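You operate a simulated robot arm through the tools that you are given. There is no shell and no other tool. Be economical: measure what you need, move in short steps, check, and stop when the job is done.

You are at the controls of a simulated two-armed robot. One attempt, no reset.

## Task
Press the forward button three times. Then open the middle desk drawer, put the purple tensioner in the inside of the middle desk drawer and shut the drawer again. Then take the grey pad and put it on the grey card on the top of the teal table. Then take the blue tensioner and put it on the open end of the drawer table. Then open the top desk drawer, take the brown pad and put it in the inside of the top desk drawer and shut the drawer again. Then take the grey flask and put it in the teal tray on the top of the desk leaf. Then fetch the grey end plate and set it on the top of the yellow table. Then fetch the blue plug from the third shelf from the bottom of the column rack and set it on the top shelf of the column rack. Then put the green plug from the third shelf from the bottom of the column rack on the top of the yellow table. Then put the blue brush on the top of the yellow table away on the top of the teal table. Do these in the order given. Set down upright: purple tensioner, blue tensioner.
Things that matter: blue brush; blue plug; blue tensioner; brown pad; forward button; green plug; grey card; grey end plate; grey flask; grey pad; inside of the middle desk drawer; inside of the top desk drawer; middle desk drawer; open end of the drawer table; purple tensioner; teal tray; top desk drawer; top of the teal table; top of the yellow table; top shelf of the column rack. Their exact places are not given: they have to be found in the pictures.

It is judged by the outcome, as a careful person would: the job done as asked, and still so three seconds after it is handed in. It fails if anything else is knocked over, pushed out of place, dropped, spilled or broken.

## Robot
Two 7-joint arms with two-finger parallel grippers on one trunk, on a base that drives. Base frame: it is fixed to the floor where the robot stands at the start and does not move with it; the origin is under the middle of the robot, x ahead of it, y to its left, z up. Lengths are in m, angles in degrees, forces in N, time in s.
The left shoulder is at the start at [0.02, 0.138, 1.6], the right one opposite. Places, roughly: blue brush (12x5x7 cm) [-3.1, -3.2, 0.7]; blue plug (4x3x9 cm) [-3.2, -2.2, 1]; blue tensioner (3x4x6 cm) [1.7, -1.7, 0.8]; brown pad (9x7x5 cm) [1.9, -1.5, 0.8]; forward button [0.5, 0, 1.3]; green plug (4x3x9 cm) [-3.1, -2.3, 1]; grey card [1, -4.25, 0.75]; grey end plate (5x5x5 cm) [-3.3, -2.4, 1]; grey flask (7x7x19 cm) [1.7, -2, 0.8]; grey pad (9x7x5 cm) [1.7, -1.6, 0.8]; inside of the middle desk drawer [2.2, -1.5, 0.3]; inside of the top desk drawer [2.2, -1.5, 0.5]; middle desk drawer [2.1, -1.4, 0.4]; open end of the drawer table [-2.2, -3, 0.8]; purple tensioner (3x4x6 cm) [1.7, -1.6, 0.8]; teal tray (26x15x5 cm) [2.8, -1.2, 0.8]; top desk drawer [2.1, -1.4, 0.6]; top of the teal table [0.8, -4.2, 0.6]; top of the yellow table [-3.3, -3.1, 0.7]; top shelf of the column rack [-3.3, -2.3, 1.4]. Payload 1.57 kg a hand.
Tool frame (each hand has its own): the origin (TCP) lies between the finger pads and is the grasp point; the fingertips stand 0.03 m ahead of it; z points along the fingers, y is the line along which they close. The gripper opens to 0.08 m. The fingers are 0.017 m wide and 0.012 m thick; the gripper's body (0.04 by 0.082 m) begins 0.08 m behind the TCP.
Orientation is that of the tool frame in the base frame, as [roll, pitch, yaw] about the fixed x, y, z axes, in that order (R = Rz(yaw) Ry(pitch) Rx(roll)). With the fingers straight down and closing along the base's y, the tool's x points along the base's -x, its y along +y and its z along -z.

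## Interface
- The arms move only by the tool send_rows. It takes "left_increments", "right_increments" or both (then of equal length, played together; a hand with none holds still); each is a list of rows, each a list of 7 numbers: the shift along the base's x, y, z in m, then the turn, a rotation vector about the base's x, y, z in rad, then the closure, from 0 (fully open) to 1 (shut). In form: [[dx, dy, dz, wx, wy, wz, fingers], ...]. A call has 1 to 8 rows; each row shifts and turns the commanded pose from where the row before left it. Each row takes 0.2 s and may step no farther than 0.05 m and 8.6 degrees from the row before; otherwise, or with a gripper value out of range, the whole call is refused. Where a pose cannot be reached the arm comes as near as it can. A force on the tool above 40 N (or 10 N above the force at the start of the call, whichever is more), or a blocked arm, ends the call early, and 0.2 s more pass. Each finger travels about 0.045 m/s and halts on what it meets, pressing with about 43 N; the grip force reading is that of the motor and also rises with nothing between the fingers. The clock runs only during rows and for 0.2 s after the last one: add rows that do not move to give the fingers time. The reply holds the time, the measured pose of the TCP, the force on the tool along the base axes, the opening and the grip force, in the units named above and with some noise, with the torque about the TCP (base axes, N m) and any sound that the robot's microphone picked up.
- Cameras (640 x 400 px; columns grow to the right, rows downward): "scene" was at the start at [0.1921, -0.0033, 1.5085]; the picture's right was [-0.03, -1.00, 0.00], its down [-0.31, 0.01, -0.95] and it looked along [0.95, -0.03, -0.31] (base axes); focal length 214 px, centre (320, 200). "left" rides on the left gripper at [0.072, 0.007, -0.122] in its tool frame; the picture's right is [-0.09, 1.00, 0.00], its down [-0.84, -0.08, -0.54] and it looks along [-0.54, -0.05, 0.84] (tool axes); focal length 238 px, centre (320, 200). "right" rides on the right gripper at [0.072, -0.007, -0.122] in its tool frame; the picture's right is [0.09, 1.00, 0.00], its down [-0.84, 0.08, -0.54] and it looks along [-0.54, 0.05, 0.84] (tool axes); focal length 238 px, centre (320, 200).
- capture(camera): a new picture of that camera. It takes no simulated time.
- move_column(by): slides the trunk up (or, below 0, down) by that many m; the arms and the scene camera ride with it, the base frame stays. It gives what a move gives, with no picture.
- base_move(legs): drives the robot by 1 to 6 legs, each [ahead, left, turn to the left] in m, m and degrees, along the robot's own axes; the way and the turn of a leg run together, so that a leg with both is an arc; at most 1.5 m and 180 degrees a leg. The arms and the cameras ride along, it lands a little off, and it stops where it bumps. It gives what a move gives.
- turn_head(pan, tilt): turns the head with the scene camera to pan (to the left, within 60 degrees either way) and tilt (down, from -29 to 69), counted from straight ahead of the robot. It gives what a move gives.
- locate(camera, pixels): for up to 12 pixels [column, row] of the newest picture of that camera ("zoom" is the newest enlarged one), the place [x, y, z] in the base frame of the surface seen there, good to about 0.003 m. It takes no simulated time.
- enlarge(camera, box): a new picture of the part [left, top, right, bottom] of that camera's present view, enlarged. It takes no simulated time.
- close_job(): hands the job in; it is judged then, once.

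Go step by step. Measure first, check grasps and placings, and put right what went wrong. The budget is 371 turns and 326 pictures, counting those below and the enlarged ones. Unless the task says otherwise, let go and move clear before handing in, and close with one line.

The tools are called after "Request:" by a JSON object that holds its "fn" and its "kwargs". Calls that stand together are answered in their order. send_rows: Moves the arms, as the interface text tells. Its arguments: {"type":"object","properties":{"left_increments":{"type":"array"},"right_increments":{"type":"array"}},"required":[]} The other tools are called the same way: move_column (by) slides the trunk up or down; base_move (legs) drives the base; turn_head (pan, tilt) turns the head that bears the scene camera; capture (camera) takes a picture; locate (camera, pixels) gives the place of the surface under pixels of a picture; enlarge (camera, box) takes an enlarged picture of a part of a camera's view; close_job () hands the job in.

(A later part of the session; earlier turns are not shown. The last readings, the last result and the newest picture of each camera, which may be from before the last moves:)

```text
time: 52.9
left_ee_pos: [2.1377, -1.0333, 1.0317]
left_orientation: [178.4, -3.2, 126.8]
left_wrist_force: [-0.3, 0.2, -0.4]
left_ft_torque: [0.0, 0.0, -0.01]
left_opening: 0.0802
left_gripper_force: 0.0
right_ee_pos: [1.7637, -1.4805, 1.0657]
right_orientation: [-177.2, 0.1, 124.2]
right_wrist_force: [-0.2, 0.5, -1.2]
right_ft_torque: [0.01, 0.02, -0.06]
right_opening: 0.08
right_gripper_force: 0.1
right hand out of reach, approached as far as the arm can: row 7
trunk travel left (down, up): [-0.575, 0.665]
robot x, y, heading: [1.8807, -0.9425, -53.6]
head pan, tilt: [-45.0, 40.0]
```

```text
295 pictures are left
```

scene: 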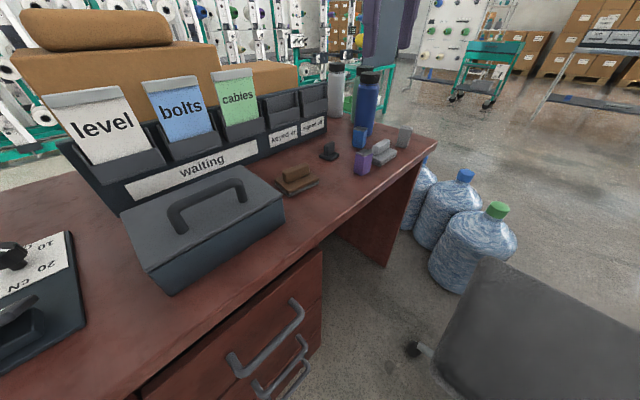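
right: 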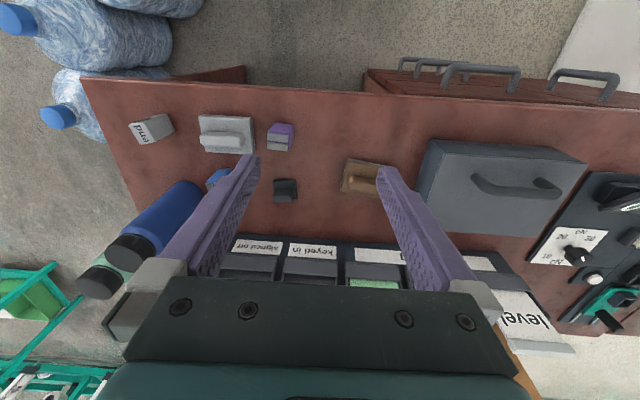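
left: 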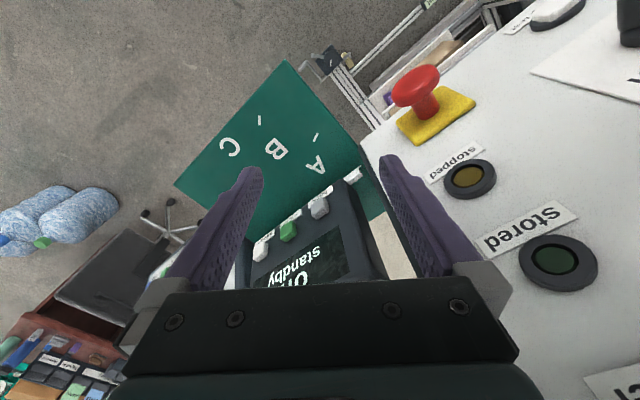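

Right arm reaches only ~0.45 m horizontally from its shoulder, and the tensioner is 0.53 m away. Retract slightly, and move the base 0.13 m closer.

Request:
{"fn": "base_move", "kwargs": {"legs": [[0.13, -0.01, 0]]}}

Request:
{"fn": "capture", "kwargs": {"camera": "right"}}

Request:
{"fn": "capture", "kwargs": {"camera": "left"}}

```text
time: 54.2
left_ee_pos: [2.205, -1.1429, 1.0318]
left_orientation: [178.3, -3.3, 126.7]
left_wrist_force: [-0.8, 0.3, -0.3]
left_ft_torque: [0.02, -0.02, -0.02]
left_opening: 0.0801
left_gripper_force: 0.2
right_ee_pos: [1.8306, -1.5904, 1.0646]
right_orientation: [-177.2, 0.0, 124.0]
right_wrist_force: [0.2, -0.2, -0.5]
right_ft_torque: [-0.01, 0.02, -0.01]
right_opening: 0.0802
right_gripper_force: 0.1
trunk travel left (down, up): [-0.575, 0.665]
robot x, y, heading: [1.9449, -1.0465, -53.9]
head pan, tilt: [-45.0, 40.0]
```

```text
294 pictures are left
```

right: 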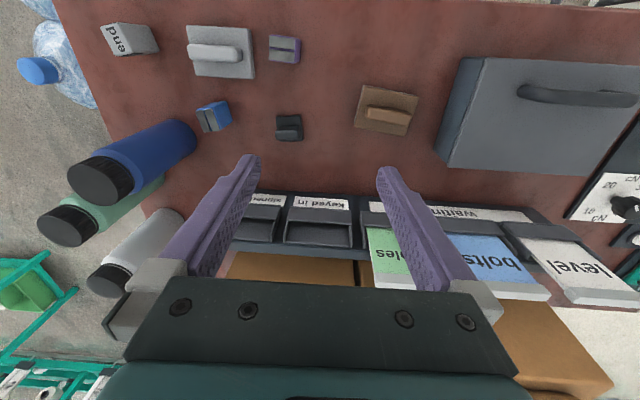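

```text
293 pictures are left
```

left: 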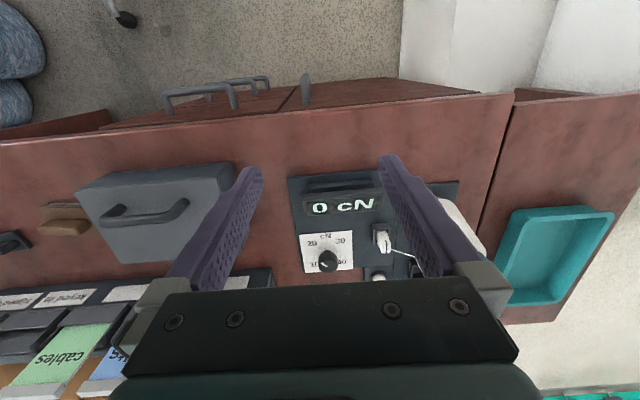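

The base moved fine. Locate desk objects in the right camera picture.

Request:
{"fn": "locate", "kwargs": {"camera": "right", "pixels": [[276, 48], [285, 44], [296, 48], [285, 60], [220, 40], [212, 52], [205, 118], [215, 113], [386, 110], [385, 118], [289, 128], [140, 235]]}}

Request:
{"fn": "enlarge", "kwargs": {"camera": "right", "box": [80, 10, 320, 160]}}

```text
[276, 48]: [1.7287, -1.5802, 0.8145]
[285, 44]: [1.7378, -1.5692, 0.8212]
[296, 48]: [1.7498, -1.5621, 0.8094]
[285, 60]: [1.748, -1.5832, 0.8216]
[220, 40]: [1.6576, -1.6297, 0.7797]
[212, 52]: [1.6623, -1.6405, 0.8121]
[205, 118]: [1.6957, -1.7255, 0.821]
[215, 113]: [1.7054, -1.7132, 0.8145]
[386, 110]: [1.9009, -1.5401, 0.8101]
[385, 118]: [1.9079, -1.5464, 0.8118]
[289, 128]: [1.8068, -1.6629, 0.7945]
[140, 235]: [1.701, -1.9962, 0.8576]
```

```text
2.67 times, centred on (200, 85) of right
```

zoom: 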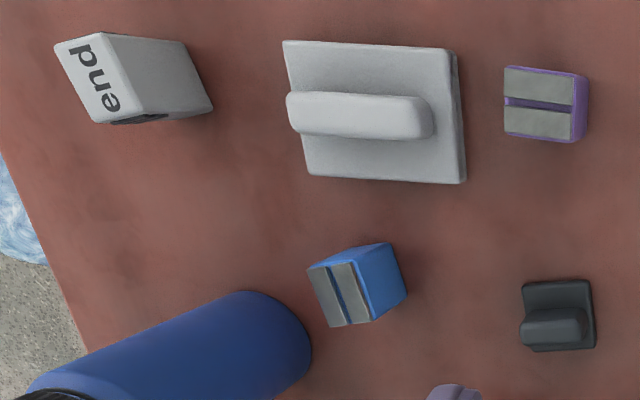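

The purple tensioner stands about 2 cm from the pad, whose plate is low; I measure corners and desk height to choose the grasp.

Request:
{"fn": "locate", "kwargs": {"camera": "zoom", "pixels": [[508, 70], [572, 80], [508, 132], [569, 138], [540, 75], [540, 135], [455, 60], [458, 175], [430, 160], [485, 110], [540, 200], [620, 110]]}}

```text
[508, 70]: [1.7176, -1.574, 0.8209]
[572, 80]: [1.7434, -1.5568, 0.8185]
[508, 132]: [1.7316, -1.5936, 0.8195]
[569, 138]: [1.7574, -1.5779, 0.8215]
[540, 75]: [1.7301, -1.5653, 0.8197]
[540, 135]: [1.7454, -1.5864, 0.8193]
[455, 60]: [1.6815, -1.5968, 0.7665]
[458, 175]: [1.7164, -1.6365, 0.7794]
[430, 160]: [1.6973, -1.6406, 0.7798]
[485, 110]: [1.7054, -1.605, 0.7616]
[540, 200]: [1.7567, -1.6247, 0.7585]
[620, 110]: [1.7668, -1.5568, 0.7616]
```

Purple tensioner top centre is (1.7375,-1.5756,0.820), edges aligned with my current yaw. I'll shift the base slightly closer, then place the hand above it.

Request:
{"fn": "send_rows", "kwargs": {"right_increments": [[-0.025, 0.03, 0, 0, 0, 0, 0], [-0.025, 0.03, 0, 0, 0, 0, 0]]}}

Request:
{"fn": "base_move", "kwargs": {"legs": [[0.05, -0.03, 0]]}}

Request:
{"fn": "move_column", "kwargs": {"by": -0.1}}

```text
time: 54.8
left_ee_pos: [2.2051, -1.1424, 1.032]
left_orientation: [178.3, -3.2, 126.7]
left_wrist_force: [0.7, -0.6, 0.3]
left_ft_torque: [0.0, 0.03, 0.04]
left_opening: 0.0799
left_gripper_force: 0.1
right_ee_pos: [1.7818, -1.5258, 1.0683]
right_orientation: [-177.0, -0.1, 124.0]
right_wrist_force: [0.0, 0.4, -0.4]
right_ft_torque: [-0.03, 0.04, 0.02]
right_opening: 0.0798
right_gripper_force: 0.0
trunk travel left (down, up): [-0.575, 0.665]
robot x, y, heading: [1.9473, -1.0497, -54.4]
head pan, tilt: [-45.0, 40.0]
```

```text
time: 55.7
left_ee_pos: [2.21, -1.2004, 1.0319]
left_orientation: [178.3, -3.3, 126.6]
left_wrist_force: [0.2, 0.8, 0.5]
left_ft_torque: [0.01, -0.01, 0.0]
left_opening: 0.0801
left_gripper_force: 0.1
right_ee_pos: [1.7863, -1.5843, 1.0674]
right_orientation: [-177.0, 0.0, 124.1]
right_wrist_force: [0.1, 0.3, -0.5]
right_ft_torque: [0.01, 0.0, -0.03]
right_opening: 0.0802
right_gripper_force: 0.0
trunk travel left (down, up): [-0.575, 0.665]
robot x, y, heading: [1.9504, -1.109, -53.9]
head pan, tilt: [-45.0, 40.0]
```

```text
time: 57.1
left_ee_pos: [2.2103, -1.1991, 0.9317]
left_orientation: [178.4, -3.2, 126.7]
left_wrist_force: [0.0, 0.0, -0.3]
left_ft_torque: [-0.02, -0.02, 0.0]
left_opening: 0.0801
left_gripper_force: 0.2
right_ee_pos: [1.7866, -1.5832, 0.9675]
right_orientation: [-177.1, 0.0, 123.9]
right_wrist_force: [0.7, -0.9, 0.8]
right_ft_torque: [0.0, 0.05, 0.03]
right_opening: 0.0797
right_gripper_force: 0.1
trunk travel left (down, up): [-0.475, 0.765]
robot x, y, heading: [1.9511, -1.1116, -53.9]
head pan, tilt: [-45.0, 40.0]
```

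Move above the tensioner, narrowing the fingers, then descend.

Request:
{"fn": "send_rows", "kwargs": {"right_increments": [[-0.025, 0.004, -0.03, 0, 0, 0, 0.25], [-0.024, 0.0037, -0.03, 0, 0, 0, 0.25], [0, 0, 0, 0, 0, 0, 0.25]]}}

Request:
{"fn": "capture", "kwargs": {"camera": "right"}}

```text
time: 57.9
left_ee_pos: [2.2101, -1.2009, 0.932]
left_orientation: [178.4, -3.2, 126.8]
left_wrist_force: [-0.2, 0.3, 0.1]
left_ft_torque: [0.02, 0.03, 0.01]
left_opening: 0.0804
left_gripper_force: 0.0
right_ee_pos: [1.7365, -1.5758, 0.9097]
right_orientation: [-177.1, 0.0, 124.1]
right_wrist_force: [0.0, -0.5, 0.2]
right_ft_torque: [0.02, 0.02, 0.0]
right_opening: 0.0599
right_gripper_force: 0.0
trunk travel left (down, up): [-0.475, 0.765]
robot x, y, heading: [1.9523, -1.109, -53.9]
head pan, tilt: [-45.0, 40.0]
```

```text
291 pictures are left
```

right: 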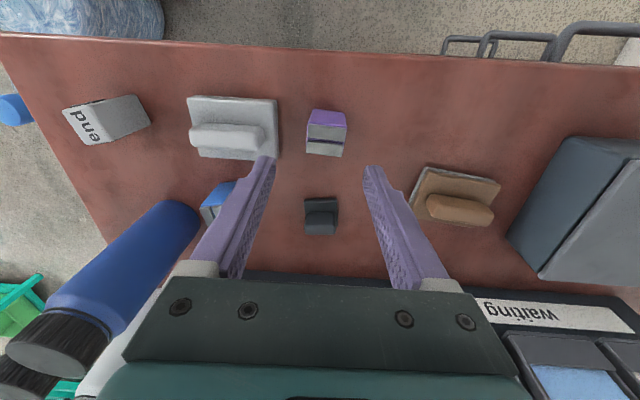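

The tensioner is under the TCP. Correct the 3° roll and descend so tips stay above the pad plate.

Request:
{"fn": "send_rows", "kwargs": {"right_increments": [[0.001, 0, -0.03, 0.029, -0.043, 0, 0.25], [0, 0, -0.03, 0, 0, 0, 0.25], [0, 0, -0.027, 0, 0, 0, 0.25]]}}

Request:
{"fn": "capture", "kwargs": {"camera": "right"}}

```text
time: 58.7
left_ee_pos: [2.2103, -1.1999, 0.9315]
left_orientation: [178.4, -3.1, 126.7]
left_wrist_force: [0.1, -0.1, 0.1]
left_ft_torque: [0.04, 0.01, 0.01]
left_opening: 0.0801
left_gripper_force: 0.1
right_ee_pos: [1.7401, -1.5744, 0.8243]
right_orientation: [-180.0, 0.0, 124.0]
right_wrist_force: [0.0, -0.1, 0.0]
right_ft_torque: [0.03, -0.01, 0.02]
right_opening: 0.0601
right_gripper_force: 0.0
right hand out of reach, approached as far as the arm can: row 1
trunk travel left (down, up): [-0.475, 0.765]
robot x, y, heading: [1.9568, -1.1093, -54.2]
head pan, tilt: [-45.0, 40.0]
```

```text
290 pictures are left
```

right: 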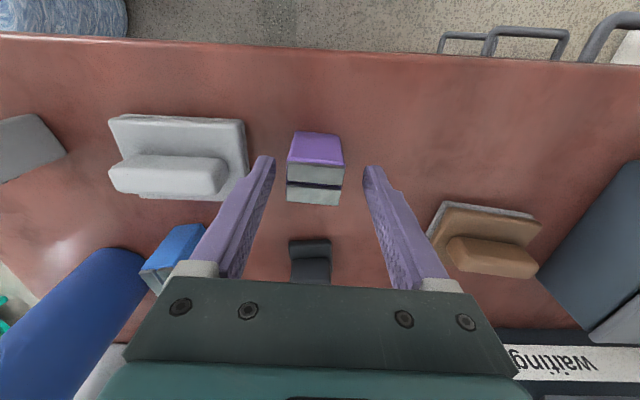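

The tensioner is centred between the fingers. Close and lift.

Request:
{"fn": "send_rows", "kwargs": {"right_increments": [[0, 0, 0, 0, 0, 0, 0.7], [0, 0, 0, 0, 0, 0, 0.9], [0, 0, 0, 0, 0, 0, 1], [0, 0, 0, 0, 0, 0, 1]]}}

Request:
{"fn": "send_rows", "kwargs": {"right_increments": [[0, 0, 0.02, 0, 0, 0, 1], [0, 0, 0.03, 0, 0, 0, 1], [0, 0, 0.04, 0, 0, 0, 1], [0, 0, 0.04, 0, 0, 0, 1]]}}

Request:
{"fn": "capture", "kwargs": {"camera": "right"}}

```text
time: 59.7
left_ee_pos: [2.2107, -1.2005, 0.931]
left_orientation: [178.3, -3.2, 126.7]
left_wrist_force: [-0.2, 0.8, 0.2]
left_ft_torque: [0.0, -0.02, 0.0]
left_opening: 0.0799
left_gripper_force: 0.0
right_ee_pos: [1.7404, -1.5755, 0.8241]
right_orientation: [-179.9, 0.0, 123.9]
right_wrist_force: [0.0, -0.6, 1.0]
right_ft_torque: [0.01, 0.01, 0.02]
right_opening: 0.035
right_gripper_force: 35.1
trunk travel left (down, up): [-0.475, 0.765]
robot x, y, heading: [1.9545, -1.11, -54.1]
head pan, tilt: [-45.0, 40.0]
```

```text
time: 60.7
left_ee_pos: [2.2102, -1.1997, 0.9324]
left_orientation: [178.4, -3.1, 126.7]
left_wrist_force: [-0.3, 0.6, -0.3]
left_ft_torque: [-0.03, 0.03, 0.01]
left_opening: 0.0802
left_gripper_force: 0.0
right_ee_pos: [1.7395, -1.5725, 0.9555]
right_orientation: [-179.9, -0.3, 123.8]
right_wrist_force: [-0.1, -0.8, -0.3]
right_ft_torque: [0.01, 0.01, -0.05]
right_opening: 0.0349
right_gripper_force: 42.3
trunk travel left (down, up): [-0.475, 0.765]
robot x, y, heading: [1.9514, -1.1102, -54.1]
head pan, tilt: [-45.0, 40.0]
```

```text
289 pictures are left
```

right: 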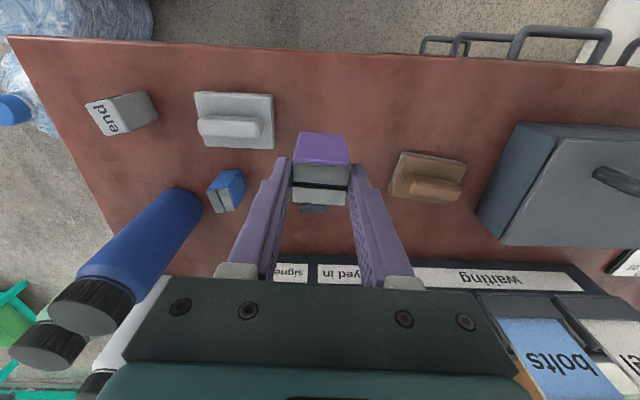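

Tensioner is held (opening 0.035). Back the robot off to depth ≈-0.52 from the desk and pull the right hand in front of me.

Request:
{"fn": "base_move", "kwargs": {"legs": [[-0.345, 0.08, 0]]}}

Request:
{"fn": "send_rows", "kwargs": {"right_increments": [[0.035, 0.028, 0, 0, 0, 0, 1], [0.035, 0.028, 0, 0, 0, 0, 1], [0.035, 0.028, 0, 0, 0, 0, 1], [0.035, 0.028, 0, 0, 0, 0, 1], [0.035, 0.028, 0, 0, 0, 0, 1]]}}

Request:
{"fn": "turn_head", "kwargs": {"pan": -10, "tilt": 45}}

Request:
{"fn": "capture", "kwargs": {"camera": "scene"}}

```text
time: 63.0
left_ee_pos: [2.0724, -0.8709, 0.932]
left_orientation: [178.4, -3.1, 126.8]
left_wrist_force: [0.4, -0.6, -0.3]
left_ft_torque: [0.01, 0.0, 0.02]
left_opening: 0.0799
left_gripper_force: 0.0
right_ee_pos: [1.603, -1.2458, 0.9553]
right_orientation: [180.0, 0.0, 124.2]
right_wrist_force: [-0.3, -0.4, -0.6]
right_ft_torque: [0.01, 0.0, 0.01]
right_opening: 0.035
right_gripper_force: 42.7
trunk travel left (down, up): [-0.475, 0.765]
robot x, y, heading: [1.8162, -0.782, -54.0]
head pan, tilt: [-45.0, 40.0]
```

```text
time: 63.8
left_ee_pos: [2.0727, -0.8715, 0.9316]
left_orientation: [178.4, -3.2, 126.9]
left_wrist_force: [-0.1, 0.4, 0.1]
left_ft_torque: [0.0, 0.0, -0.01]
left_opening: 0.0797
left_gripper_force: 0.1
right_ee_pos: [1.6752, -1.1932, 0.9453]
right_orientation: [177.4, -4.1, 111.9]
right_wrist_force: [0.2, 0.0, -0.7]
right_ft_torque: [0.01, 0.01, -0.04]
right_opening: 0.0349
right_gripper_force: 42.2
trunk travel left (down, up): [-0.475, 0.765]
robot x, y, heading: [1.8109, -0.7792, -53.9]
head pan, tilt: [-45.0, 40.0]
stopped in row 3 (right hand): the arm was blocked; the commanded pose is now the measured one
```

```text
time: 64.8
left_ee_pos: [2.0726, -0.871, 0.9321]
left_orientation: [178.4, -3.2, 126.7]
left_wrist_force: [-0.5, 0.8, -0.2]
left_ft_torque: [0.02, 0.03, 0.02]
left_opening: 0.0799
left_gripper_force: 0.1
right_ee_pos: [1.6747, -1.1928, 0.945]
right_orientation: [177.4, -4.1, 112.0]
right_wrist_force: [-0.2, -0.6, -0.8]
right_ft_torque: [0.03, 0.01, 0.01]
right_opening: 0.0349
right_gripper_force: 42.1
trunk travel left (down, up): [-0.475, 0.765]
robot x, y, heading: [1.8125, -0.7782, -54.0]
head pan, tilt: [-10.0, 45.0]
```

```text
288 pictures are left
```

scene: 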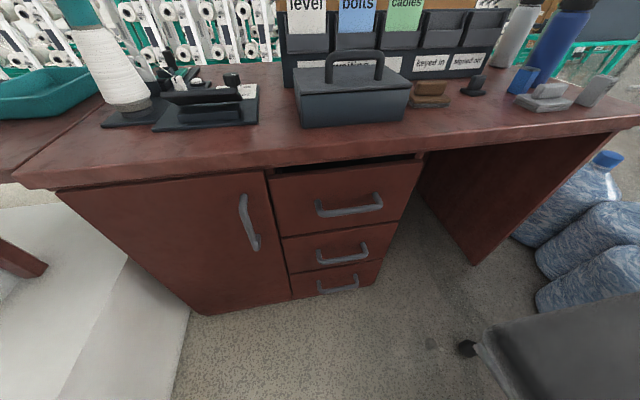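

The right arm got blocked after ~0.09 m. I check the right side for elbow contact with the chair.

Request:
{"fn": "turn_head", "kwargs": {"pan": -60, "tilt": 40}}

Request:
{"fn": "capture", "kwargs": {"camera": "scene"}}

Request:
{"fn": "capture", "kwargs": {"camera": "right"}}

```text
time: 66.0
left_ee_pos: [2.0721, -0.8708, 0.931]
left_orientation: [178.4, -3.2, 126.8]
left_wrist_force: [-0.5, 0.4, -0.8]
left_ft_torque: [0.01, 0.01, 0.01]
left_opening: 0.0801
left_gripper_force: 0.0
right_ee_pos: [1.6743, -1.1932, 0.9448]
right_orientation: [177.5, -4.1, 111.9]
right_wrist_force: [0.4, 0.2, -1.2]
right_ft_torque: [-0.01, -0.01, 0.03]
right_opening: 0.0351
right_gripper_force: 42.2
trunk travel left (down, up): [-0.475, 0.765]
robot x, y, heading: [1.8137, -0.7776, -53.9]
head pan, tilt: [-60.0, 40.0]
```

```text
287 pictures are left
```

scene: 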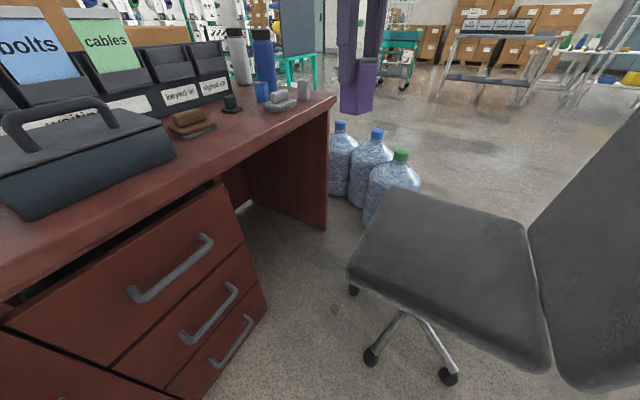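

```text
286 pictures are left
```

right: 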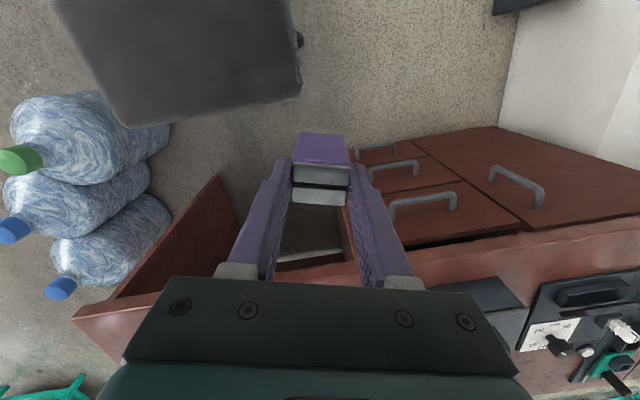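

Request:
{"fn": "locate", "kwargs": {"camera": "scene", "pixels": [[352, 268], [395, 192], [550, 362], [525, 228], [205, 242], [225, 295], [240, 330], [140, 298], [190, 335], [232, 350]]}}

```text
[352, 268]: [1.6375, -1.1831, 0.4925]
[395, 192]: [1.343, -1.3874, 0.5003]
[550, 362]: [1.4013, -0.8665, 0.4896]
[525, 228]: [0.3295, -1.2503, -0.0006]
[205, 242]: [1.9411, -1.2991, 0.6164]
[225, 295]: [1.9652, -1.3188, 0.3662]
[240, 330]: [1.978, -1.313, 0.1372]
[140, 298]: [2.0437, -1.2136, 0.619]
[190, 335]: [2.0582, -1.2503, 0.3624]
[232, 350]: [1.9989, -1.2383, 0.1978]
```

Chair has not moved; it was an arm-posture limit. I'll extend the hand ahead first and restore yaw, then bring it inward.

Request:
{"fn": "send_rows", "kwargs": {"right_increments": [[0.02, -0.028, 0.01, 0, 0, 0.05, 1], [0.02, -0.028, 0.01, 0, 0, 0.05, 1], [0.02, -0.028, 0.01, 0, 0, 0.05, 1], [0.02, -0.028, 0, 0, 0, 0.05, 1], [0.02, 0.015, 0, 0, 0, 0, 1], [0.02, 0.015, 0, 0, 0, 0, 1], [0.02, 0.015, 0, 0, 0, 0, 1]]}}

```text
time: 67.6
left_ee_pos: [2.0726, -0.8712, 0.9318]
left_orientation: [178.3, -3.2, 126.8]
left_wrist_force: [-0.2, 0.3, 0.1]
left_ft_torque: [-0.03, -0.01, -0.01]
left_opening: 0.08
left_gripper_force: 0.0
right_ee_pos: [1.8165, -1.2575, 0.9768]
right_orientation: [177.3, -4.0, 123.5]
right_wrist_force: [-0.3, 0.2, -0.3]
right_ft_torque: [0.02, 0.0, 0.0]
right_opening: 0.0353
right_gripper_force: 42.0
trunk travel left (down, up): [-0.475, 0.765]
robot x, y, heading: [1.8126, -0.779, -53.7]
head pan, tilt: [-60.0, 40.0]
```

Now the hand sits ahead of the drawers. Lower the trunk 0.4 m for the drawer work.

Request:
{"fn": "move_column", "kwargs": {"by": -0.4}}

Request:
{"fn": "turn_head", "kwargs": {"pan": -10, "tilt": 35}}

Request:
{"fn": "capture", "kwargs": {"camera": "scene"}}

Request:
{"fn": "capture", "kwargs": {"camera": "left"}}

```text
time: 71.6
left_ee_pos: [2.066, -0.8721, 0.6725]
left_orientation: [179.9, -3.4, 126.8]
left_wrist_force: [0.2, 0.3, 0.7]
left_ft_torque: [-0.01, 0.01, -0.01]
left_opening: 0.0799
left_gripper_force: 0.1
right_ee_pos: [1.8111, -1.2616, 0.7277]
right_orientation: [178.9, -4.2, 123.4]
right_wrist_force: [-0.3, -0.7, -0.8]
right_ft_torque: [-0.01, -0.01, -0.02]
right_opening: 0.0352
right_gripper_force: 41.7
trunk travel left (down, up): [-0.22, 1.02]
robot x, y, heading: [1.8351, -0.7645, -53.5]
head pan, tilt: [-60.0, 40.0]
stopped: the arm was blocked; the commanded pose is now the measured one
```

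```text
time: 72.8
left_ee_pos: [2.0647, -0.8738, 0.6731]
left_orientation: [-179.9, -3.4, 126.8]
left_wrist_force: [0.5, 0.7, -0.5]
left_ft_torque: [0.02, 0.03, 0.0]
left_opening: 0.0802
left_gripper_force: 0.0
right_ee_pos: [1.8088, -1.2605, 0.7307]
right_orientation: [179.1, -4.1, 123.3]
right_wrist_force: [-0.2, 0.0, -0.5]
right_ft_torque: [-0.01, -0.05, -0.01]
right_opening: 0.0351
right_gripper_force: 42.0
trunk travel left (down, up): [-0.22, 1.02]
robot x, y, heading: [1.8347, -0.7657, -53.9]
head pan, tilt: [-10.0, 35.0]
```

```text
285 pictures are left
```

scene: 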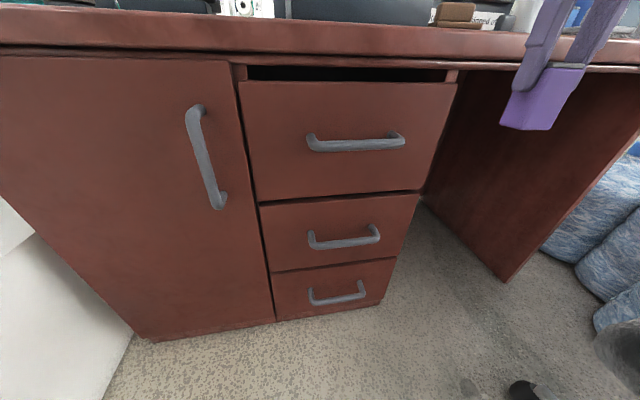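

```text
284 pictures are left
```

left: 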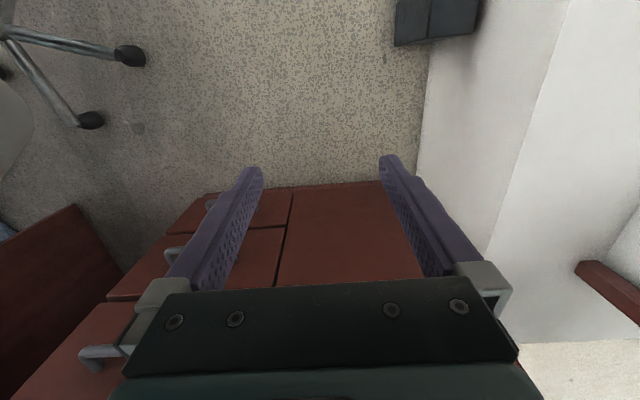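

The column stopped, likely an elbow met something; the robot shifted ~2.5 cm left. Check the chair and the right side.

Request:
{"fn": "turn_head", "kwargs": {"pan": -60, "tilt": 35}}

Request:
{"fn": "capture", "kwargs": {"camera": "scene"}}

Request:
{"fn": "turn_head", "kwargs": {"pan": 60, "tilt": 40}}

Request:
{"fn": "capture", "kwargs": {"camera": "scene"}}

```text
time: 74.0
left_ee_pos: [2.0651, -0.8734, 0.6728]
left_orientation: [179.9, -3.3, 126.8]
left_wrist_force: [0.1, 0.2, 0.0]
left_ft_torque: [0.0, 0.0, 0.01]
left_opening: 0.0799
left_gripper_force: 0.0
right_ee_pos: [1.8102, -1.2605, 0.7294]
right_orientation: [179.1, -4.0, 123.4]
right_wrist_force: [1.0, 0.4, -1.1]
right_ft_torque: [-0.01, 0.02, 0.0]
right_opening: 0.035
right_gripper_force: 42.0
trunk travel left (down, up): [-0.22, 1.02]
robot x, y, heading: [1.8371, -0.7679, -53.8]
head pan, tilt: [-60.0, 35.0]
```

```text
283 pictures are left
```

scene: 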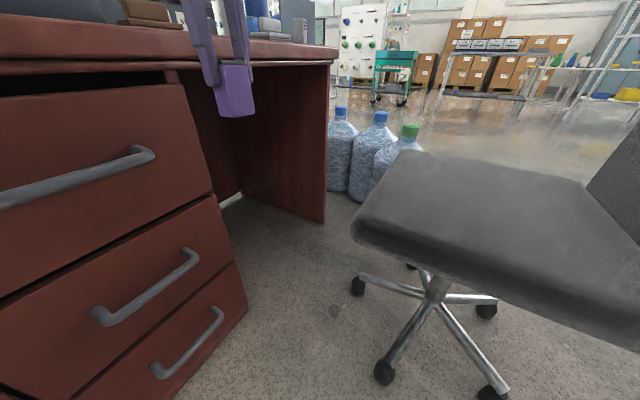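

```text
time: 76.0
left_ee_pos: [2.0666, -0.8734, 0.6734]
left_orientation: [179.9, -3.3, 126.9]
left_wrist_force: [0.5, 0.2, 0.8]
left_ft_torque: [0.0, 0.04, 0.01]
left_opening: 0.08
left_gripper_force: 0.1
right_ee_pos: [1.811, -1.2611, 0.729]
right_orientation: [179.0, -4.1, 123.3]
right_wrist_force: [1.0, -0.2, -1.4]
right_ft_torque: [0.06, 0.02, -0.01]
right_opening: 0.0351
right_gripper_force: 42.5
trunk travel left (down, up): [-0.22, 1.02]
robot x, y, heading: [1.8361, -0.764, -53.6]
head pan, tilt: [60.0, 40.0]
```

```text
282 pictures are left
```

scene: 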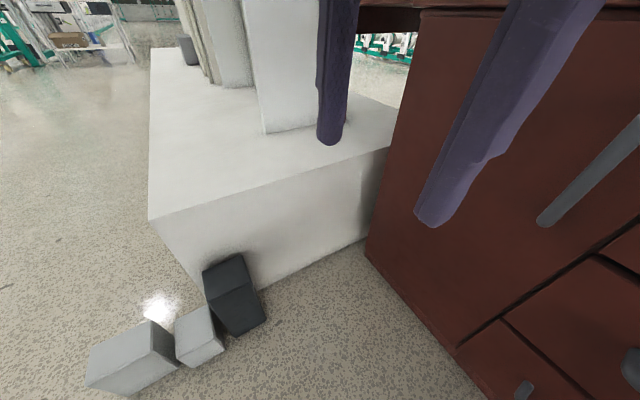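

Relieve by raising the trunk 5 cm and shift the base left 4 cm away from the chair, then re-measure the chair.

Request:
{"fn": "move_column", "kwargs": {"by": 0.08}}

Request:
{"fn": "turn_head", "kwargs": {"pan": -60, "tilt": 35}}

Request:
{"fn": "capture", "kwargs": {"camera": "scene"}}

Request:
{"fn": "locate", "kwargs": {"camera": "scene", "pixels": [[360, 225], [360, 240], [400, 160], [615, 210], [590, 330], [625, 330], [384, 375], [495, 393], [358, 285]]}}

```text
time: 77.1
left_ee_pos: [2.0942, -0.8553, 0.7572]
left_orientation: [178.4, -3.2, 126.8]
left_wrist_force: [0.4, -0.3, -0.5]
left_ft_torque: [-0.02, 0.0, -0.02]
left_opening: 0.0802
left_gripper_force: 0.0
right_ee_pos: [1.8357, -1.2436, 0.8016]
right_orientation: [177.4, -4.2, 123.4]
right_wrist_force: [-0.5, 0.4, -0.3]
right_ft_torque: [-0.02, 0.01, -0.01]
right_opening: 0.0351
right_gripper_force: 41.8
trunk travel left (down, up): [-0.3, 0.94]
robot x, y, heading: [1.8329, -0.765, -53.7]
head pan, tilt: [60.0, 40.0]
```

```text
time: 79.1
left_ee_pos: [2.0943, -0.8551, 0.7576]
left_orientation: [178.4, -3.2, 127.0]
left_wrist_force: [-0.5, -0.6, -0.3]
left_ft_torque: [0.03, 0.01, 0.02]
left_opening: 0.0799
left_gripper_force: 0.0
right_ee_pos: [1.8371, -1.242, 0.8012]
right_orientation: [177.4, -4.0, 123.5]
right_wrist_force: [-0.3, 0.6, -0.9]
right_ft_torque: [-0.01, 0.0, -0.02]
right_opening: 0.0352
right_gripper_force: 41.8
trunk travel left (down, up): [-0.3, 0.94]
robot x, y, heading: [1.8346, -0.7655, -53.8]
head pan, tilt: [-60.0, 35.0]
```

```text
281 pictures are left
```

scene: 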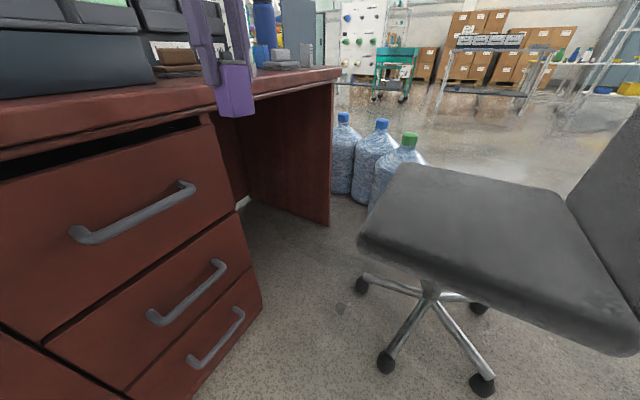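

```text
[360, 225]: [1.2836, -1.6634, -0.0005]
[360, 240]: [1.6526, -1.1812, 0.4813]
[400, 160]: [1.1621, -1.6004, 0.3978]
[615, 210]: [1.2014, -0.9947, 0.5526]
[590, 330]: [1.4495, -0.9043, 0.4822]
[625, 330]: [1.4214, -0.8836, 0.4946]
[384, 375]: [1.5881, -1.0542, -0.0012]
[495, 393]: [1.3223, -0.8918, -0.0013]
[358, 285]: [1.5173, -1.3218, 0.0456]
```

The chair is unmoved. Now measure the middle handle exactly.

Request:
{"fn": "locate", "kwargs": {"camera": "scene", "pixels": [[222, 263], [210, 283], [190, 298], [165, 318], [150, 318], [205, 300], [215, 250], [190, 186], [80, 236], [130, 220], [238, 313], [190, 362]]}}

Request:
{"fn": "enlarge", "kwargs": {"camera": "scene", "box": [30, 150, 270, 390]}}

```text
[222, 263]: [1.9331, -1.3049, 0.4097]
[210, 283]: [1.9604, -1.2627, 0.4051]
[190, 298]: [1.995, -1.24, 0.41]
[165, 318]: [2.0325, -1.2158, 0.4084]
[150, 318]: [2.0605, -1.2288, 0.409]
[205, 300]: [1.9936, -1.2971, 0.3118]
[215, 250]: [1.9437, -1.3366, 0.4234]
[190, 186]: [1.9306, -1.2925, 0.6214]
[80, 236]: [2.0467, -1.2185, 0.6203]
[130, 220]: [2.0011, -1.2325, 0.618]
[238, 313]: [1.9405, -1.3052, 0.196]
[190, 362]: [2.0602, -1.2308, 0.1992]
```

```text
1.67 times, centred on (150, 270) of scene
```

zoom: 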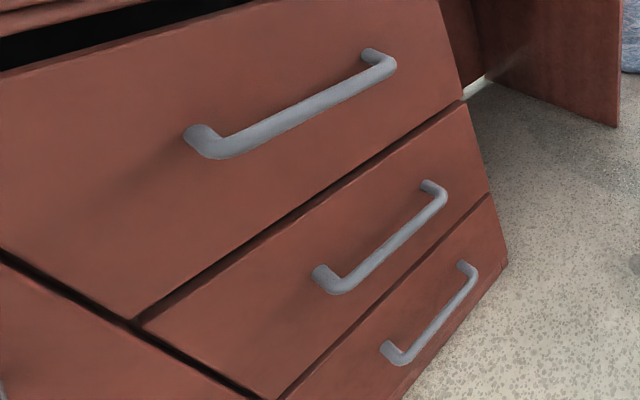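

Middle handle bar is at (1.995,-1.240,0.409), about 4 cm out from the front. I'll raise the right hand with the tensioner out of the way, then drive 0.12 m closer.

Request:
{"fn": "send_rows", "kwargs": {"right_increments": [[0, 0, 0.05, 0, 0, 0, 1], [0, 0, 0.05, 0, 0, 0, 1], [-0.012, 0.016, 0.05, 0, 0, 0, 1], [-0.012, 0.016, 0, 0, 0, 0, 1]]}}

Request:
{"fn": "base_move", "kwargs": {"legs": [[0.12, 0, 0]]}}

Request:
{"fn": "turn_head", "kwargs": {"pan": -10, "tilt": 60}}

Request:
{"fn": "capture", "kwargs": {"camera": "scene"}}

```text
refused: row 3 steps farther than a row can; nothing moved
```

```text
time: 80.4
left_ee_pos: [2.1674, -0.9539, 0.7589]
left_orientation: [178.4, -3.0, 127.0]
left_wrist_force: [0.2, -0.2, 0.1]
left_ft_torque: [0.01, 0.0, -0.01]
left_opening: 0.0802
left_gripper_force: 0.1
right_ee_pos: [1.9123, -1.3421, 0.8024]
right_orientation: [177.4, -4.0, 123.6]
right_wrist_force: [0.0, 0.5, -1.1]
right_ft_torque: [-0.02, 0.0, 0.01]
right_opening: 0.0352
right_gripper_force: 41.8
trunk travel left (down, up): [-0.3, 0.94]
robot x, y, heading: [1.9054, -0.8642, -53.4]
head pan, tilt: [-60.0, 35.0]
```

```text
time: 81.5
left_ee_pos: [2.1674, -0.953, 0.7575]
left_orientation: [178.4, -3.3, 127.1]
left_wrist_force: [0.0, -0.6, -0.3]
left_ft_torque: [-0.02, -0.02, 0.01]
left_opening: 0.0796
left_gripper_force: 0.2
right_ee_pos: [1.9115, -1.3408, 0.8021]
right_orientation: [177.4, -4.0, 123.5]
right_wrist_force: [0.0, -0.1, -0.3]
right_ft_torque: [0.0, 0.01, -0.01]
right_opening: 0.0349
right_gripper_force: 42.1
trunk travel left (down, up): [-0.3, 0.94]
robot x, y, heading: [1.9019, -0.8642, -53.7]
head pan, tilt: [-10.0, 60.0]
```

```text
279 pictures are left
```

scene: 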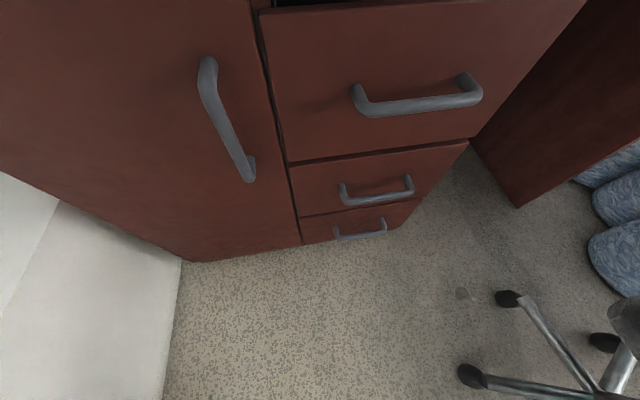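

The row was refused but the base move caused no contact (forces ~0). Raise the right hand straight up now.

Request:
{"fn": "send_rows", "kwargs": {"right_increments": [[-0.01, 0.014, 0.02, 0, 0, 0, 1], [0, 0, 0.04, 0, 0, 0, 1], [0, 0, 0.045, 0, 0, 0, 1], [0, 0, 0.045, 0, 0, 0, 1]]}}

Request:
{"fn": "capture", "kwargs": {"camera": "right"}}

```text
time: 82.3
left_ee_pos: [2.1674, -0.9512, 0.7568]
left_orientation: [178.4, -3.2, 127.0]
left_wrist_force: [0.6, 1.3, 0.3]
left_ft_torque: [-0.02, 0.03, -0.01]
left_opening: 0.08
left_gripper_force: 0.1
right_ee_pos: [1.8758, -1.3114, 0.7909]
right_orientation: [177.9, -19.3, 121.7]
right_wrist_force: [0.2, -0.7, -0.2]
right_ft_torque: [-0.04, 0.02, 0.01]
right_opening: 0.0349
right_gripper_force: 41.8
trunk travel left (down, up): [-0.3, 0.94]
robot x, y, heading: [1.9098, -0.8619, -53.7]
head pan, tilt: [-10.0, 60.0]
stopped in row 3 (right hand): the arm was blocked; the commanded pose is now the measured one
```

```text
278 pictures are left
```

right: 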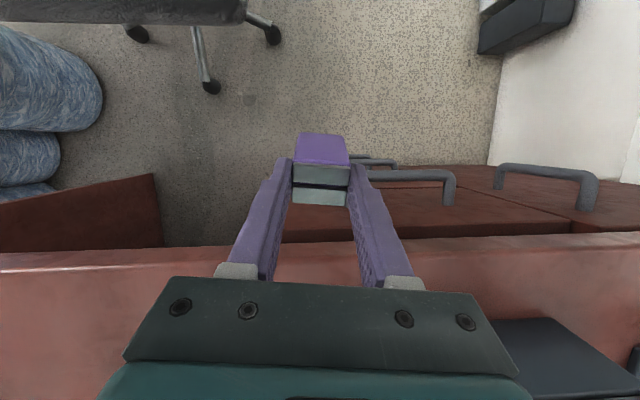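

Right hand with tensioner is parked safely above the middle drawer. Now rotate the left gripper so that its fingers close vertically, with a 45° forward tilt.

Request:
{"fn": "send_rows", "kwargs": {"left_increments": [[0, 0, 0, 0, 0, -0.1428, 0], [0, 0, 0, 0, 0, -0.1428, 0], [0, 0, 0, 0, 0, -0.1428, 0], [0, 0, 0, 0, 0, -0.1428, 0], [0, 0, 0, 0, 0, -0.1428, 0], [0, 0, 0, 0, 0, -0.1428, 0], [0, 0, 0, 0, 0, -0.1428, 0], [0, 0, 0, 0, 0, -0.1428, 0]]}}

Request:
{"fn": "send_rows", "kwargs": {"left_increments": [[0, 0, 0, 0, 0, -0.1428, 0], [0, 0, 0, 0, 0, -0.1428, 0], [0, 0, 0, 0, 0, -0.1428, 0]]}}

```text
time: 84.1
left_ee_pos: [2.1648, -0.9534, 0.7569]
left_orientation: [178.3, -3.3, 61.6]
left_wrist_force: [0.6, 0.9, 0.1]
left_ft_torque: [-0.01, 0.0, 0.0]
left_opening: 0.0802
left_gripper_force: 0.0
right_ee_pos: [1.8749, -1.311, 0.7915]
right_orientation: [177.9, -19.3, 121.7]
right_wrist_force: [-0.3, -0.2, -1.2]
right_ft_torque: [-0.03, 0.06, 0.0]
right_opening: 0.035
right_gripper_force: 42.2
trunk travel left (down, up): [-0.3, 0.94]
robot x, y, heading: [1.9063, -0.8644, -53.6]
head pan, tilt: [-10.0, 60.0]
```

```text
time: 84.9
left_ee_pos: [2.1656, -0.9533, 0.7554]
left_orientation: [178.3, -3.1, 37.0]
left_wrist_force: [0.5, 0.0, 0.2]
left_ft_torque: [-0.02, 0.03, -0.01]
left_opening: 0.0799
left_gripper_force: 0.0
right_ee_pos: [1.8769, -1.3113, 0.7911]
right_orientation: [177.9, -19.4, 121.8]
right_wrist_force: [0.1, -0.1, -0.9]
right_ft_torque: [-0.02, -0.02, -0.01]
right_opening: 0.035
right_gripper_force: 42.1
trunk travel left (down, up): [-0.3, 0.94]
robot x, y, heading: [1.9121, -0.8603, -53.6]
head pan, tilt: [-10.0, 60.0]
```

Yaw worked. Now tilt forward while moving down and right toward the middle handle, staying ~15 cm off the front.

Request:
{"fn": "send_rows", "kwargs": {"left_increments": [[-0.028, -0.0208, -0.032, -0.105, -0.078, 0, 0], [-0.028, -0.0208, -0.032, -0.105, -0.078, 0, 0], [-0.028, -0.0208, -0.032, -0.105, -0.078, 0, 0], [-0.028, -0.0208, -0.032, -0.105, -0.078, 0, 0], [-0.028, -0.0208, -0.032, -0.105, -0.078, 0, 0], [-0.028, -0.0208, -0.032, -0.105, -0.078, 0, 0], [-0.028, -0.0208, -0.032, 0, 0, 0, 0]]}}

Request:
{"fn": "capture", "kwargs": {"camera": "scene"}}

Request:
{"fn": "capture", "kwargs": {"camera": "left"}}

```text
time: 85.5
left_ee_pos: [2.1291, -0.9906, 0.7039]
left_orientation: [164.0, -4.1, 38.8]
left_wrist_force: [18.1, 11.8, 11.3]
left_ft_torque: [-1.14, 2.6, -0.92]
left_opening: 0.0802
left_gripper_force: 0.0
right_ee_pos: [1.8764, -1.3123, 0.7901]
right_orientation: [177.9, -19.3, 121.7]
right_wrist_force: [0.5, 0.4, -0.6]
right_ft_torque: [-0.03, 0.04, 0.0]
right_opening: 0.0349
right_gripper_force: 42.3
trunk travel left (down, up): [-0.3, 0.94]
robot x, y, heading: [1.9022, -0.8654, -53.8]
head pan, tilt: [-10.0, 60.0]
stopped in row 3 (left hand): the force on the tool passed its limit at 130 N (the readings are from after the stop); the commanded pose is now the measured one
```

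```text
277 pictures are left
```

scene: 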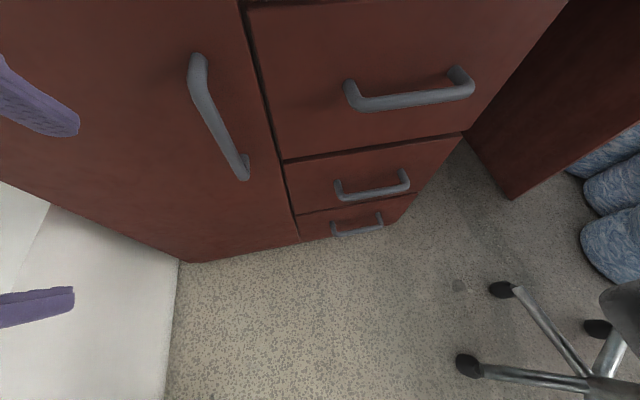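

```text
276 pictures are left
```

left: 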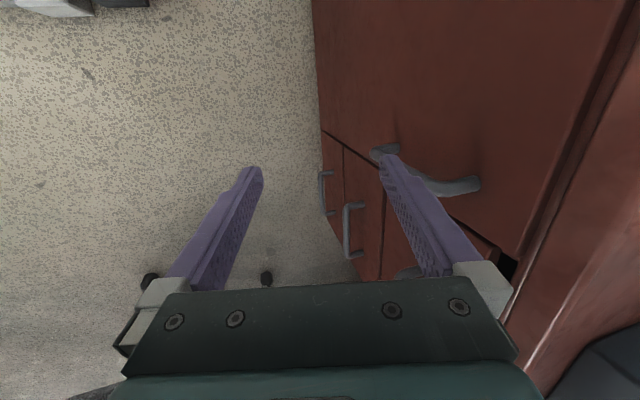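

The left gripper met my own head (contact point ~0.2 m ahead of the axis at z 0.81). I'll move the hand left away from it, then back the base for room.

Request:
{"fn": "send_rows", "kwargs": {"left_increments": [[0.032, 0.024, 0, 0, 0, 0, 0], [0.032, 0.024, 0, 0, 0, 0, 0]]}}

Request:
{"fn": "base_move", "kwargs": {"legs": [[-0.12, 0, 0]]}}

Request:
{"fn": "turn_head", "kwargs": {"pan": 0, "tilt": 35}}

Request:
{"fn": "capture", "kwargs": {"camera": "scene"}}

```text
time: 86.1
left_ee_pos: [2.2013, -0.9723, 0.6986]
left_orientation: [164.2, -3.8, 38.7]
left_wrist_force: [0.8, 1.2, -1.0]
left_ft_torque: [0.01, -0.03, -0.02]
left_opening: 0.0797
left_gripper_force: 0.0
left hand out of reach, approached as far as the arm can: row 1, 2
right_ee_pos: [1.8766, -1.3106, 0.7905]
right_orientation: [177.8, -19.4, 121.7]
right_wrist_force: [-0.6, 0.1, -0.2]
right_ft_torque: [-0.03, -0.01, -0.01]
right_opening: 0.0348
right_gripper_force: 41.9
trunk travel left (down, up): [-0.3, 0.94]
robot x, y, heading: [1.9056, -0.862, -53.6]
head pan, tilt: [-10.0, 60.0]
```

```text
time: 87.3
left_ee_pos: [2.1274, -0.8745, 0.6987]
left_orientation: [164.0, -3.8, 38.8]
left_wrist_force: [-0.7, -0.4, -0.7]
left_ft_torque: [0.0, -0.02, 0.01]
left_opening: 0.0802
left_gripper_force: 0.0
right_ee_pos: [1.803, -1.2137, 0.7894]
right_orientation: [177.8, -19.3, 121.7]
right_wrist_force: [-1.3, -0.1, -0.6]
right_ft_torque: [0.0, 0.01, 0.04]
right_opening: 0.0351
right_gripper_force: 42.6
trunk travel left (down, up): [-0.3, 0.94]
robot x, y, heading: [1.8357, -0.7633, -53.6]
head pan, tilt: [-10.0, 60.0]
```

```text
time: 88.2
left_ee_pos: [2.1287, -0.8756, 0.6993]
left_orientation: [164.1, -3.9, 38.8]
left_wrist_force: [-0.1, -0.3, -0.3]
left_ft_torque: [0.02, 0.02, -0.01]
left_opening: 0.0802
left_gripper_force: 0.1
right_ee_pos: [1.804, -1.2129, 0.7901]
right_orientation: [177.8, -19.2, 121.6]
right_wrist_force: [0.8, -0.6, -1.3]
right_ft_torque: [0.0, 0.03, 0.0]
right_opening: 0.0351
right_gripper_force: 42.8
trunk travel left (down, up): [-0.3, 0.94]
robot x, y, heading: [1.8342, -0.7635, -53.6]
head pan, tilt: [0.0, 35.0]
```

```text
275 pictures are left
```

scene: 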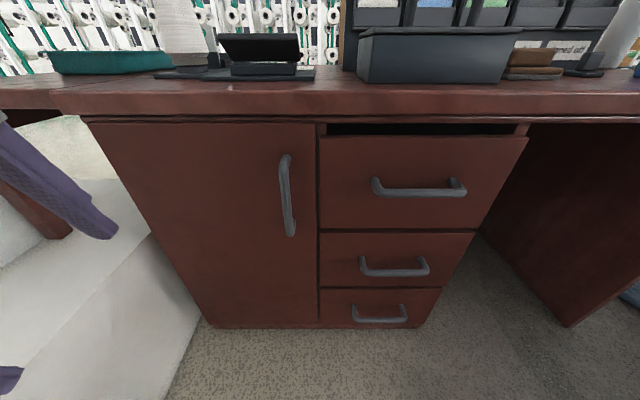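

Free again. Now tilt further while lowering and extending, staying left of the head.

Request:
{"fn": "send_rows", "kwargs": {"left_increments": [[0.009, -0.012, -0.035, -0.117, -0.0864, 0, 0], [0.009, -0.012, -0.035, -0.117, -0.0864, 0, 0], [0.009, -0.012, -0.035, -0.117, -0.0864, 0, 0], [0.009, -0.012, -0.035, -0.117, -0.0864, 0, 0], [0.009, -0.012, -0.035, -0.117, -0.0864, 0, 0], [0.009, -0.012, -0.035, -0.117, -0.0864, 0, 0]]}}

Request:
{"fn": "capture", "kwargs": {"camera": "scene"}}

```text
time: 89.6
left_ee_pos: [2.1776, -0.9487, 0.4894]
left_orientation: [114.1, -0.6, 40.8]
left_wrist_force: [0.2, 0.2, -0.2]
left_ft_torque: [0.02, -0.03, 0.01]
left_opening: 0.0798
left_gripper_force: 0.0
right_ee_pos: [1.8021, -1.2137, 0.7903]
right_orientation: [177.9, -19.3, 121.7]
right_wrist_force: [-0.6, 0.4, -1.2]
right_ft_torque: [0.01, -0.01, 0.01]
right_opening: 0.0349
right_gripper_force: 42.2
trunk travel left (down, up): [-0.3, 0.94]
robot x, y, heading: [1.8372, -0.7636, -53.4]
head pan, tilt: [0.0, 35.0]
```

```text
274 pictures are left
```

scene: 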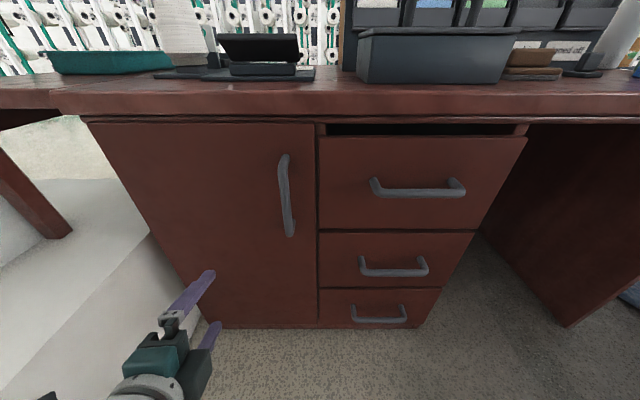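

Tilt achieved. Now slide right in front of the middle handle, correcting yaw slightly and narrowing the fingers.

Request:
{"fn": "send_rows", "kwargs": {"left_increments": [[-0.035, -0.026, -0.007, 0, 0, -0.025, 0.3], [-0.035, -0.026, -0.007, 0, 0, -0.025, 0.3], [-0.035, -0.026, -0.007, 0, 0, -0.025, 0.3], [-0.035, -0.026, -0.007, 0, 0, 0, 0.3], [-0.035, -0.026, -0.007, 0, 0, 0, 0.3], [-0.035, -0.026, -0.007, 0, 0, 0, 0.3], [-0.035, -0.026, -0.007, 0, 0, 0, 0.3]]}}

Request:
{"fn": "capture", "kwargs": {"camera": "scene"}}

Request:
{"fn": "capture", "kwargs": {"camera": "left"}}

```text
time: 91.4
left_ee_pos: [2.0389, -1.0561, 0.4674]
left_orientation: [113.5, -4.7, 38.2]
left_wrist_force: [-0.6, 0.6, 0.6]
left_ft_torque: [0.01, -0.01, -0.01]
left_opening: 0.0561
left_gripper_force: 0.1
left hand out of reach, approached as far as the arm can: row 5, 6, 7
right_ee_pos: [1.8038, -1.2124, 0.7902]
right_orientation: [177.9, -19.2, 121.8]
right_wrist_force: [-0.1, 0.1, -0.8]
right_ft_torque: [0.04, 0.0, -0.04]
right_opening: 0.0351
right_gripper_force: 42.2
trunk travel left (down, up): [-0.3, 0.94]
robot x, y, heading: [1.8334, -0.7656, -53.8]
head pan, tilt: [0.0, 35.0]
stopped in row 7 (left hand): the arm was blocked; the commanded pose is now the measured one
```

```text
273 pictures are left
```

scene: 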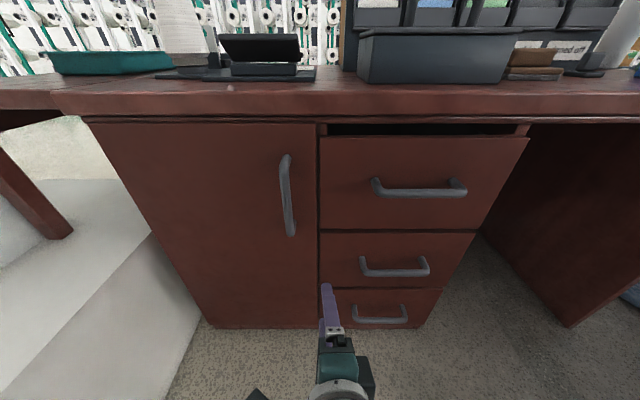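

```text
272 pictures are left
```

left: 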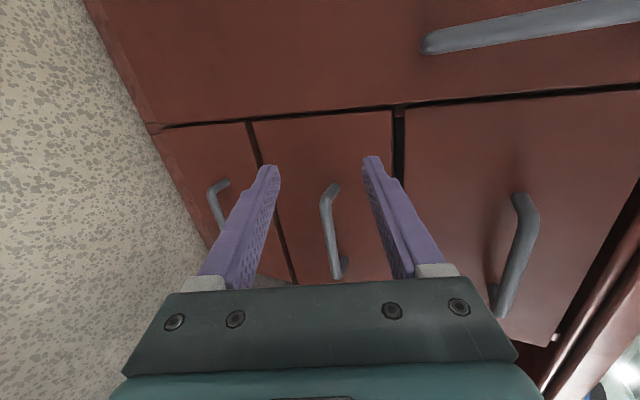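

The left arm can't reach farther right from here (it's at along 0.89; handle centre 0.75). Shift the base right 0.07 m and check.

Request:
{"fn": "base_move", "kwargs": {"legs": [[0.04, -0.07, 0]]}}

Request:
{"fn": "turn_head", "kwargs": {"pan": -60, "tilt": 35}}

Request:
{"fn": "capture", "kwargs": {"camera": "scene"}}

```text
time: 92.5
left_ee_pos: [2.0076, -1.1295, 0.4687]
left_orientation: [113.4, -4.6, 38.4]
left_wrist_force: [0.0, 0.2, 0.2]
left_ft_torque: [0.05, -0.02, 0.04]
left_opening: 0.056
left_gripper_force: 0.0
right_ee_pos: [1.7718, -1.287, 0.7892]
right_orientation: [177.8, -19.4, 121.8]
right_wrist_force: [-0.2, -0.1, -0.5]
right_ft_torque: [0.0, -0.03, 0.01]
right_opening: 0.0352
right_gripper_force: 42.3
trunk travel left (down, up): [-0.3, 0.94]
robot x, y, heading: [1.8011, -0.8403, -53.4]
head pan, tilt: [0.0, 35.0]
```

```text
time: 93.8
left_ee_pos: [2.0087, -1.1286, 0.4672]
left_orientation: [113.4, -4.7, 38.3]
left_wrist_force: [-0.5, -0.8, 0.3]
left_ft_torque: [0.01, 0.0, 0.0]
left_opening: 0.0561
left_gripper_force: 0.2
right_ee_pos: [1.7729, -1.2861, 0.7902]
right_orientation: [177.9, -19.3, 121.8]
right_wrist_force: [-0.9, -0.3, -0.3]
right_ft_torque: [-0.01, 0.0, -0.04]
right_opening: 0.0351
right_gripper_force: 41.7
trunk travel left (down, up): [-0.3, 0.94]
robot x, y, heading: [1.8034, -0.837, -53.4]
head pan, tilt: [-60.0, 35.0]
```

```text
271 pictures are left
```

scene: 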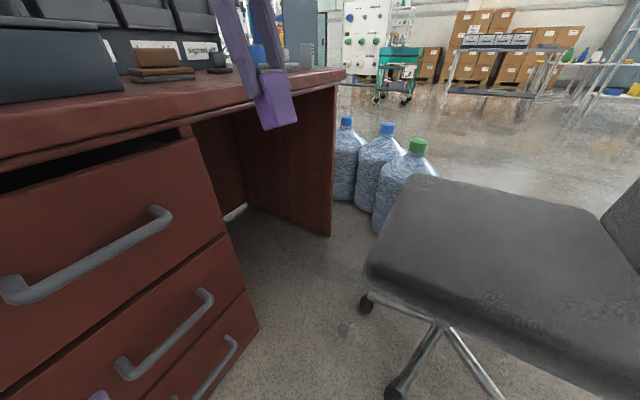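

No bump. Shift another 5 cm right.

Request:
{"fn": "base_move", "kwargs": {"legs": [[0, -0.055, 0]]}}

Request:
{"fn": "capture", "kwargs": {"camera": "left"}}

Request:
{"fn": "locate", "kwargs": {"camera": "left", "pixels": [[335, 200], [335, 230], [330, 180], [340, 260], [300, 220], [360, 220]]}}

```text
time: 94.8
left_ee_pos: [1.964, -1.1632, 0.4684]
left_orientation: [113.3, -4.7, 38.3]
left_wrist_force: [-0.2, 0.0, -1.2]
left_ft_torque: [-0.02, -0.02, -0.01]
left_opening: 0.056
left_gripper_force: 0.0
right_ee_pos: [1.728, -1.3191, 0.7895]
right_orientation: [177.9, -19.3, 121.9]
right_wrist_force: [-0.2, -0.7, -1.7]
right_ft_torque: [0.02, -0.01, 0.0]
right_opening: 0.0348
right_gripper_force: 42.2
trunk travel left (down, up): [-0.3, 0.94]
robot x, y, heading: [1.7605, -0.8683, -53.6]
head pan, tilt: [-60.0, 35.0]
```

```text
270 pictures are left
```

left: 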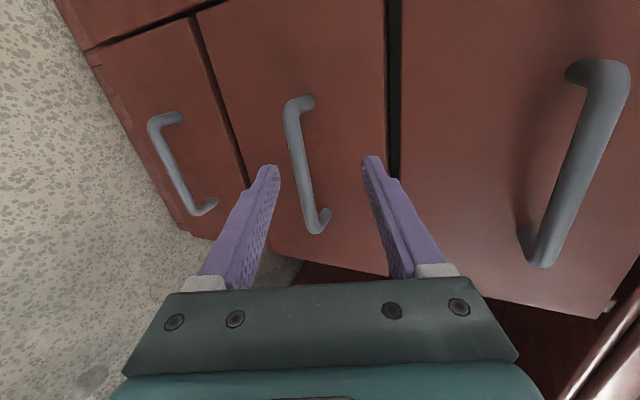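

```text
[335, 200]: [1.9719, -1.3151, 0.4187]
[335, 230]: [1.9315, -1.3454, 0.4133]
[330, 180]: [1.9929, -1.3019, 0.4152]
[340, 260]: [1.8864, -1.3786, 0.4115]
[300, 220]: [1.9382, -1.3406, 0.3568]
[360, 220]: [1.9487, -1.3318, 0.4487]
```

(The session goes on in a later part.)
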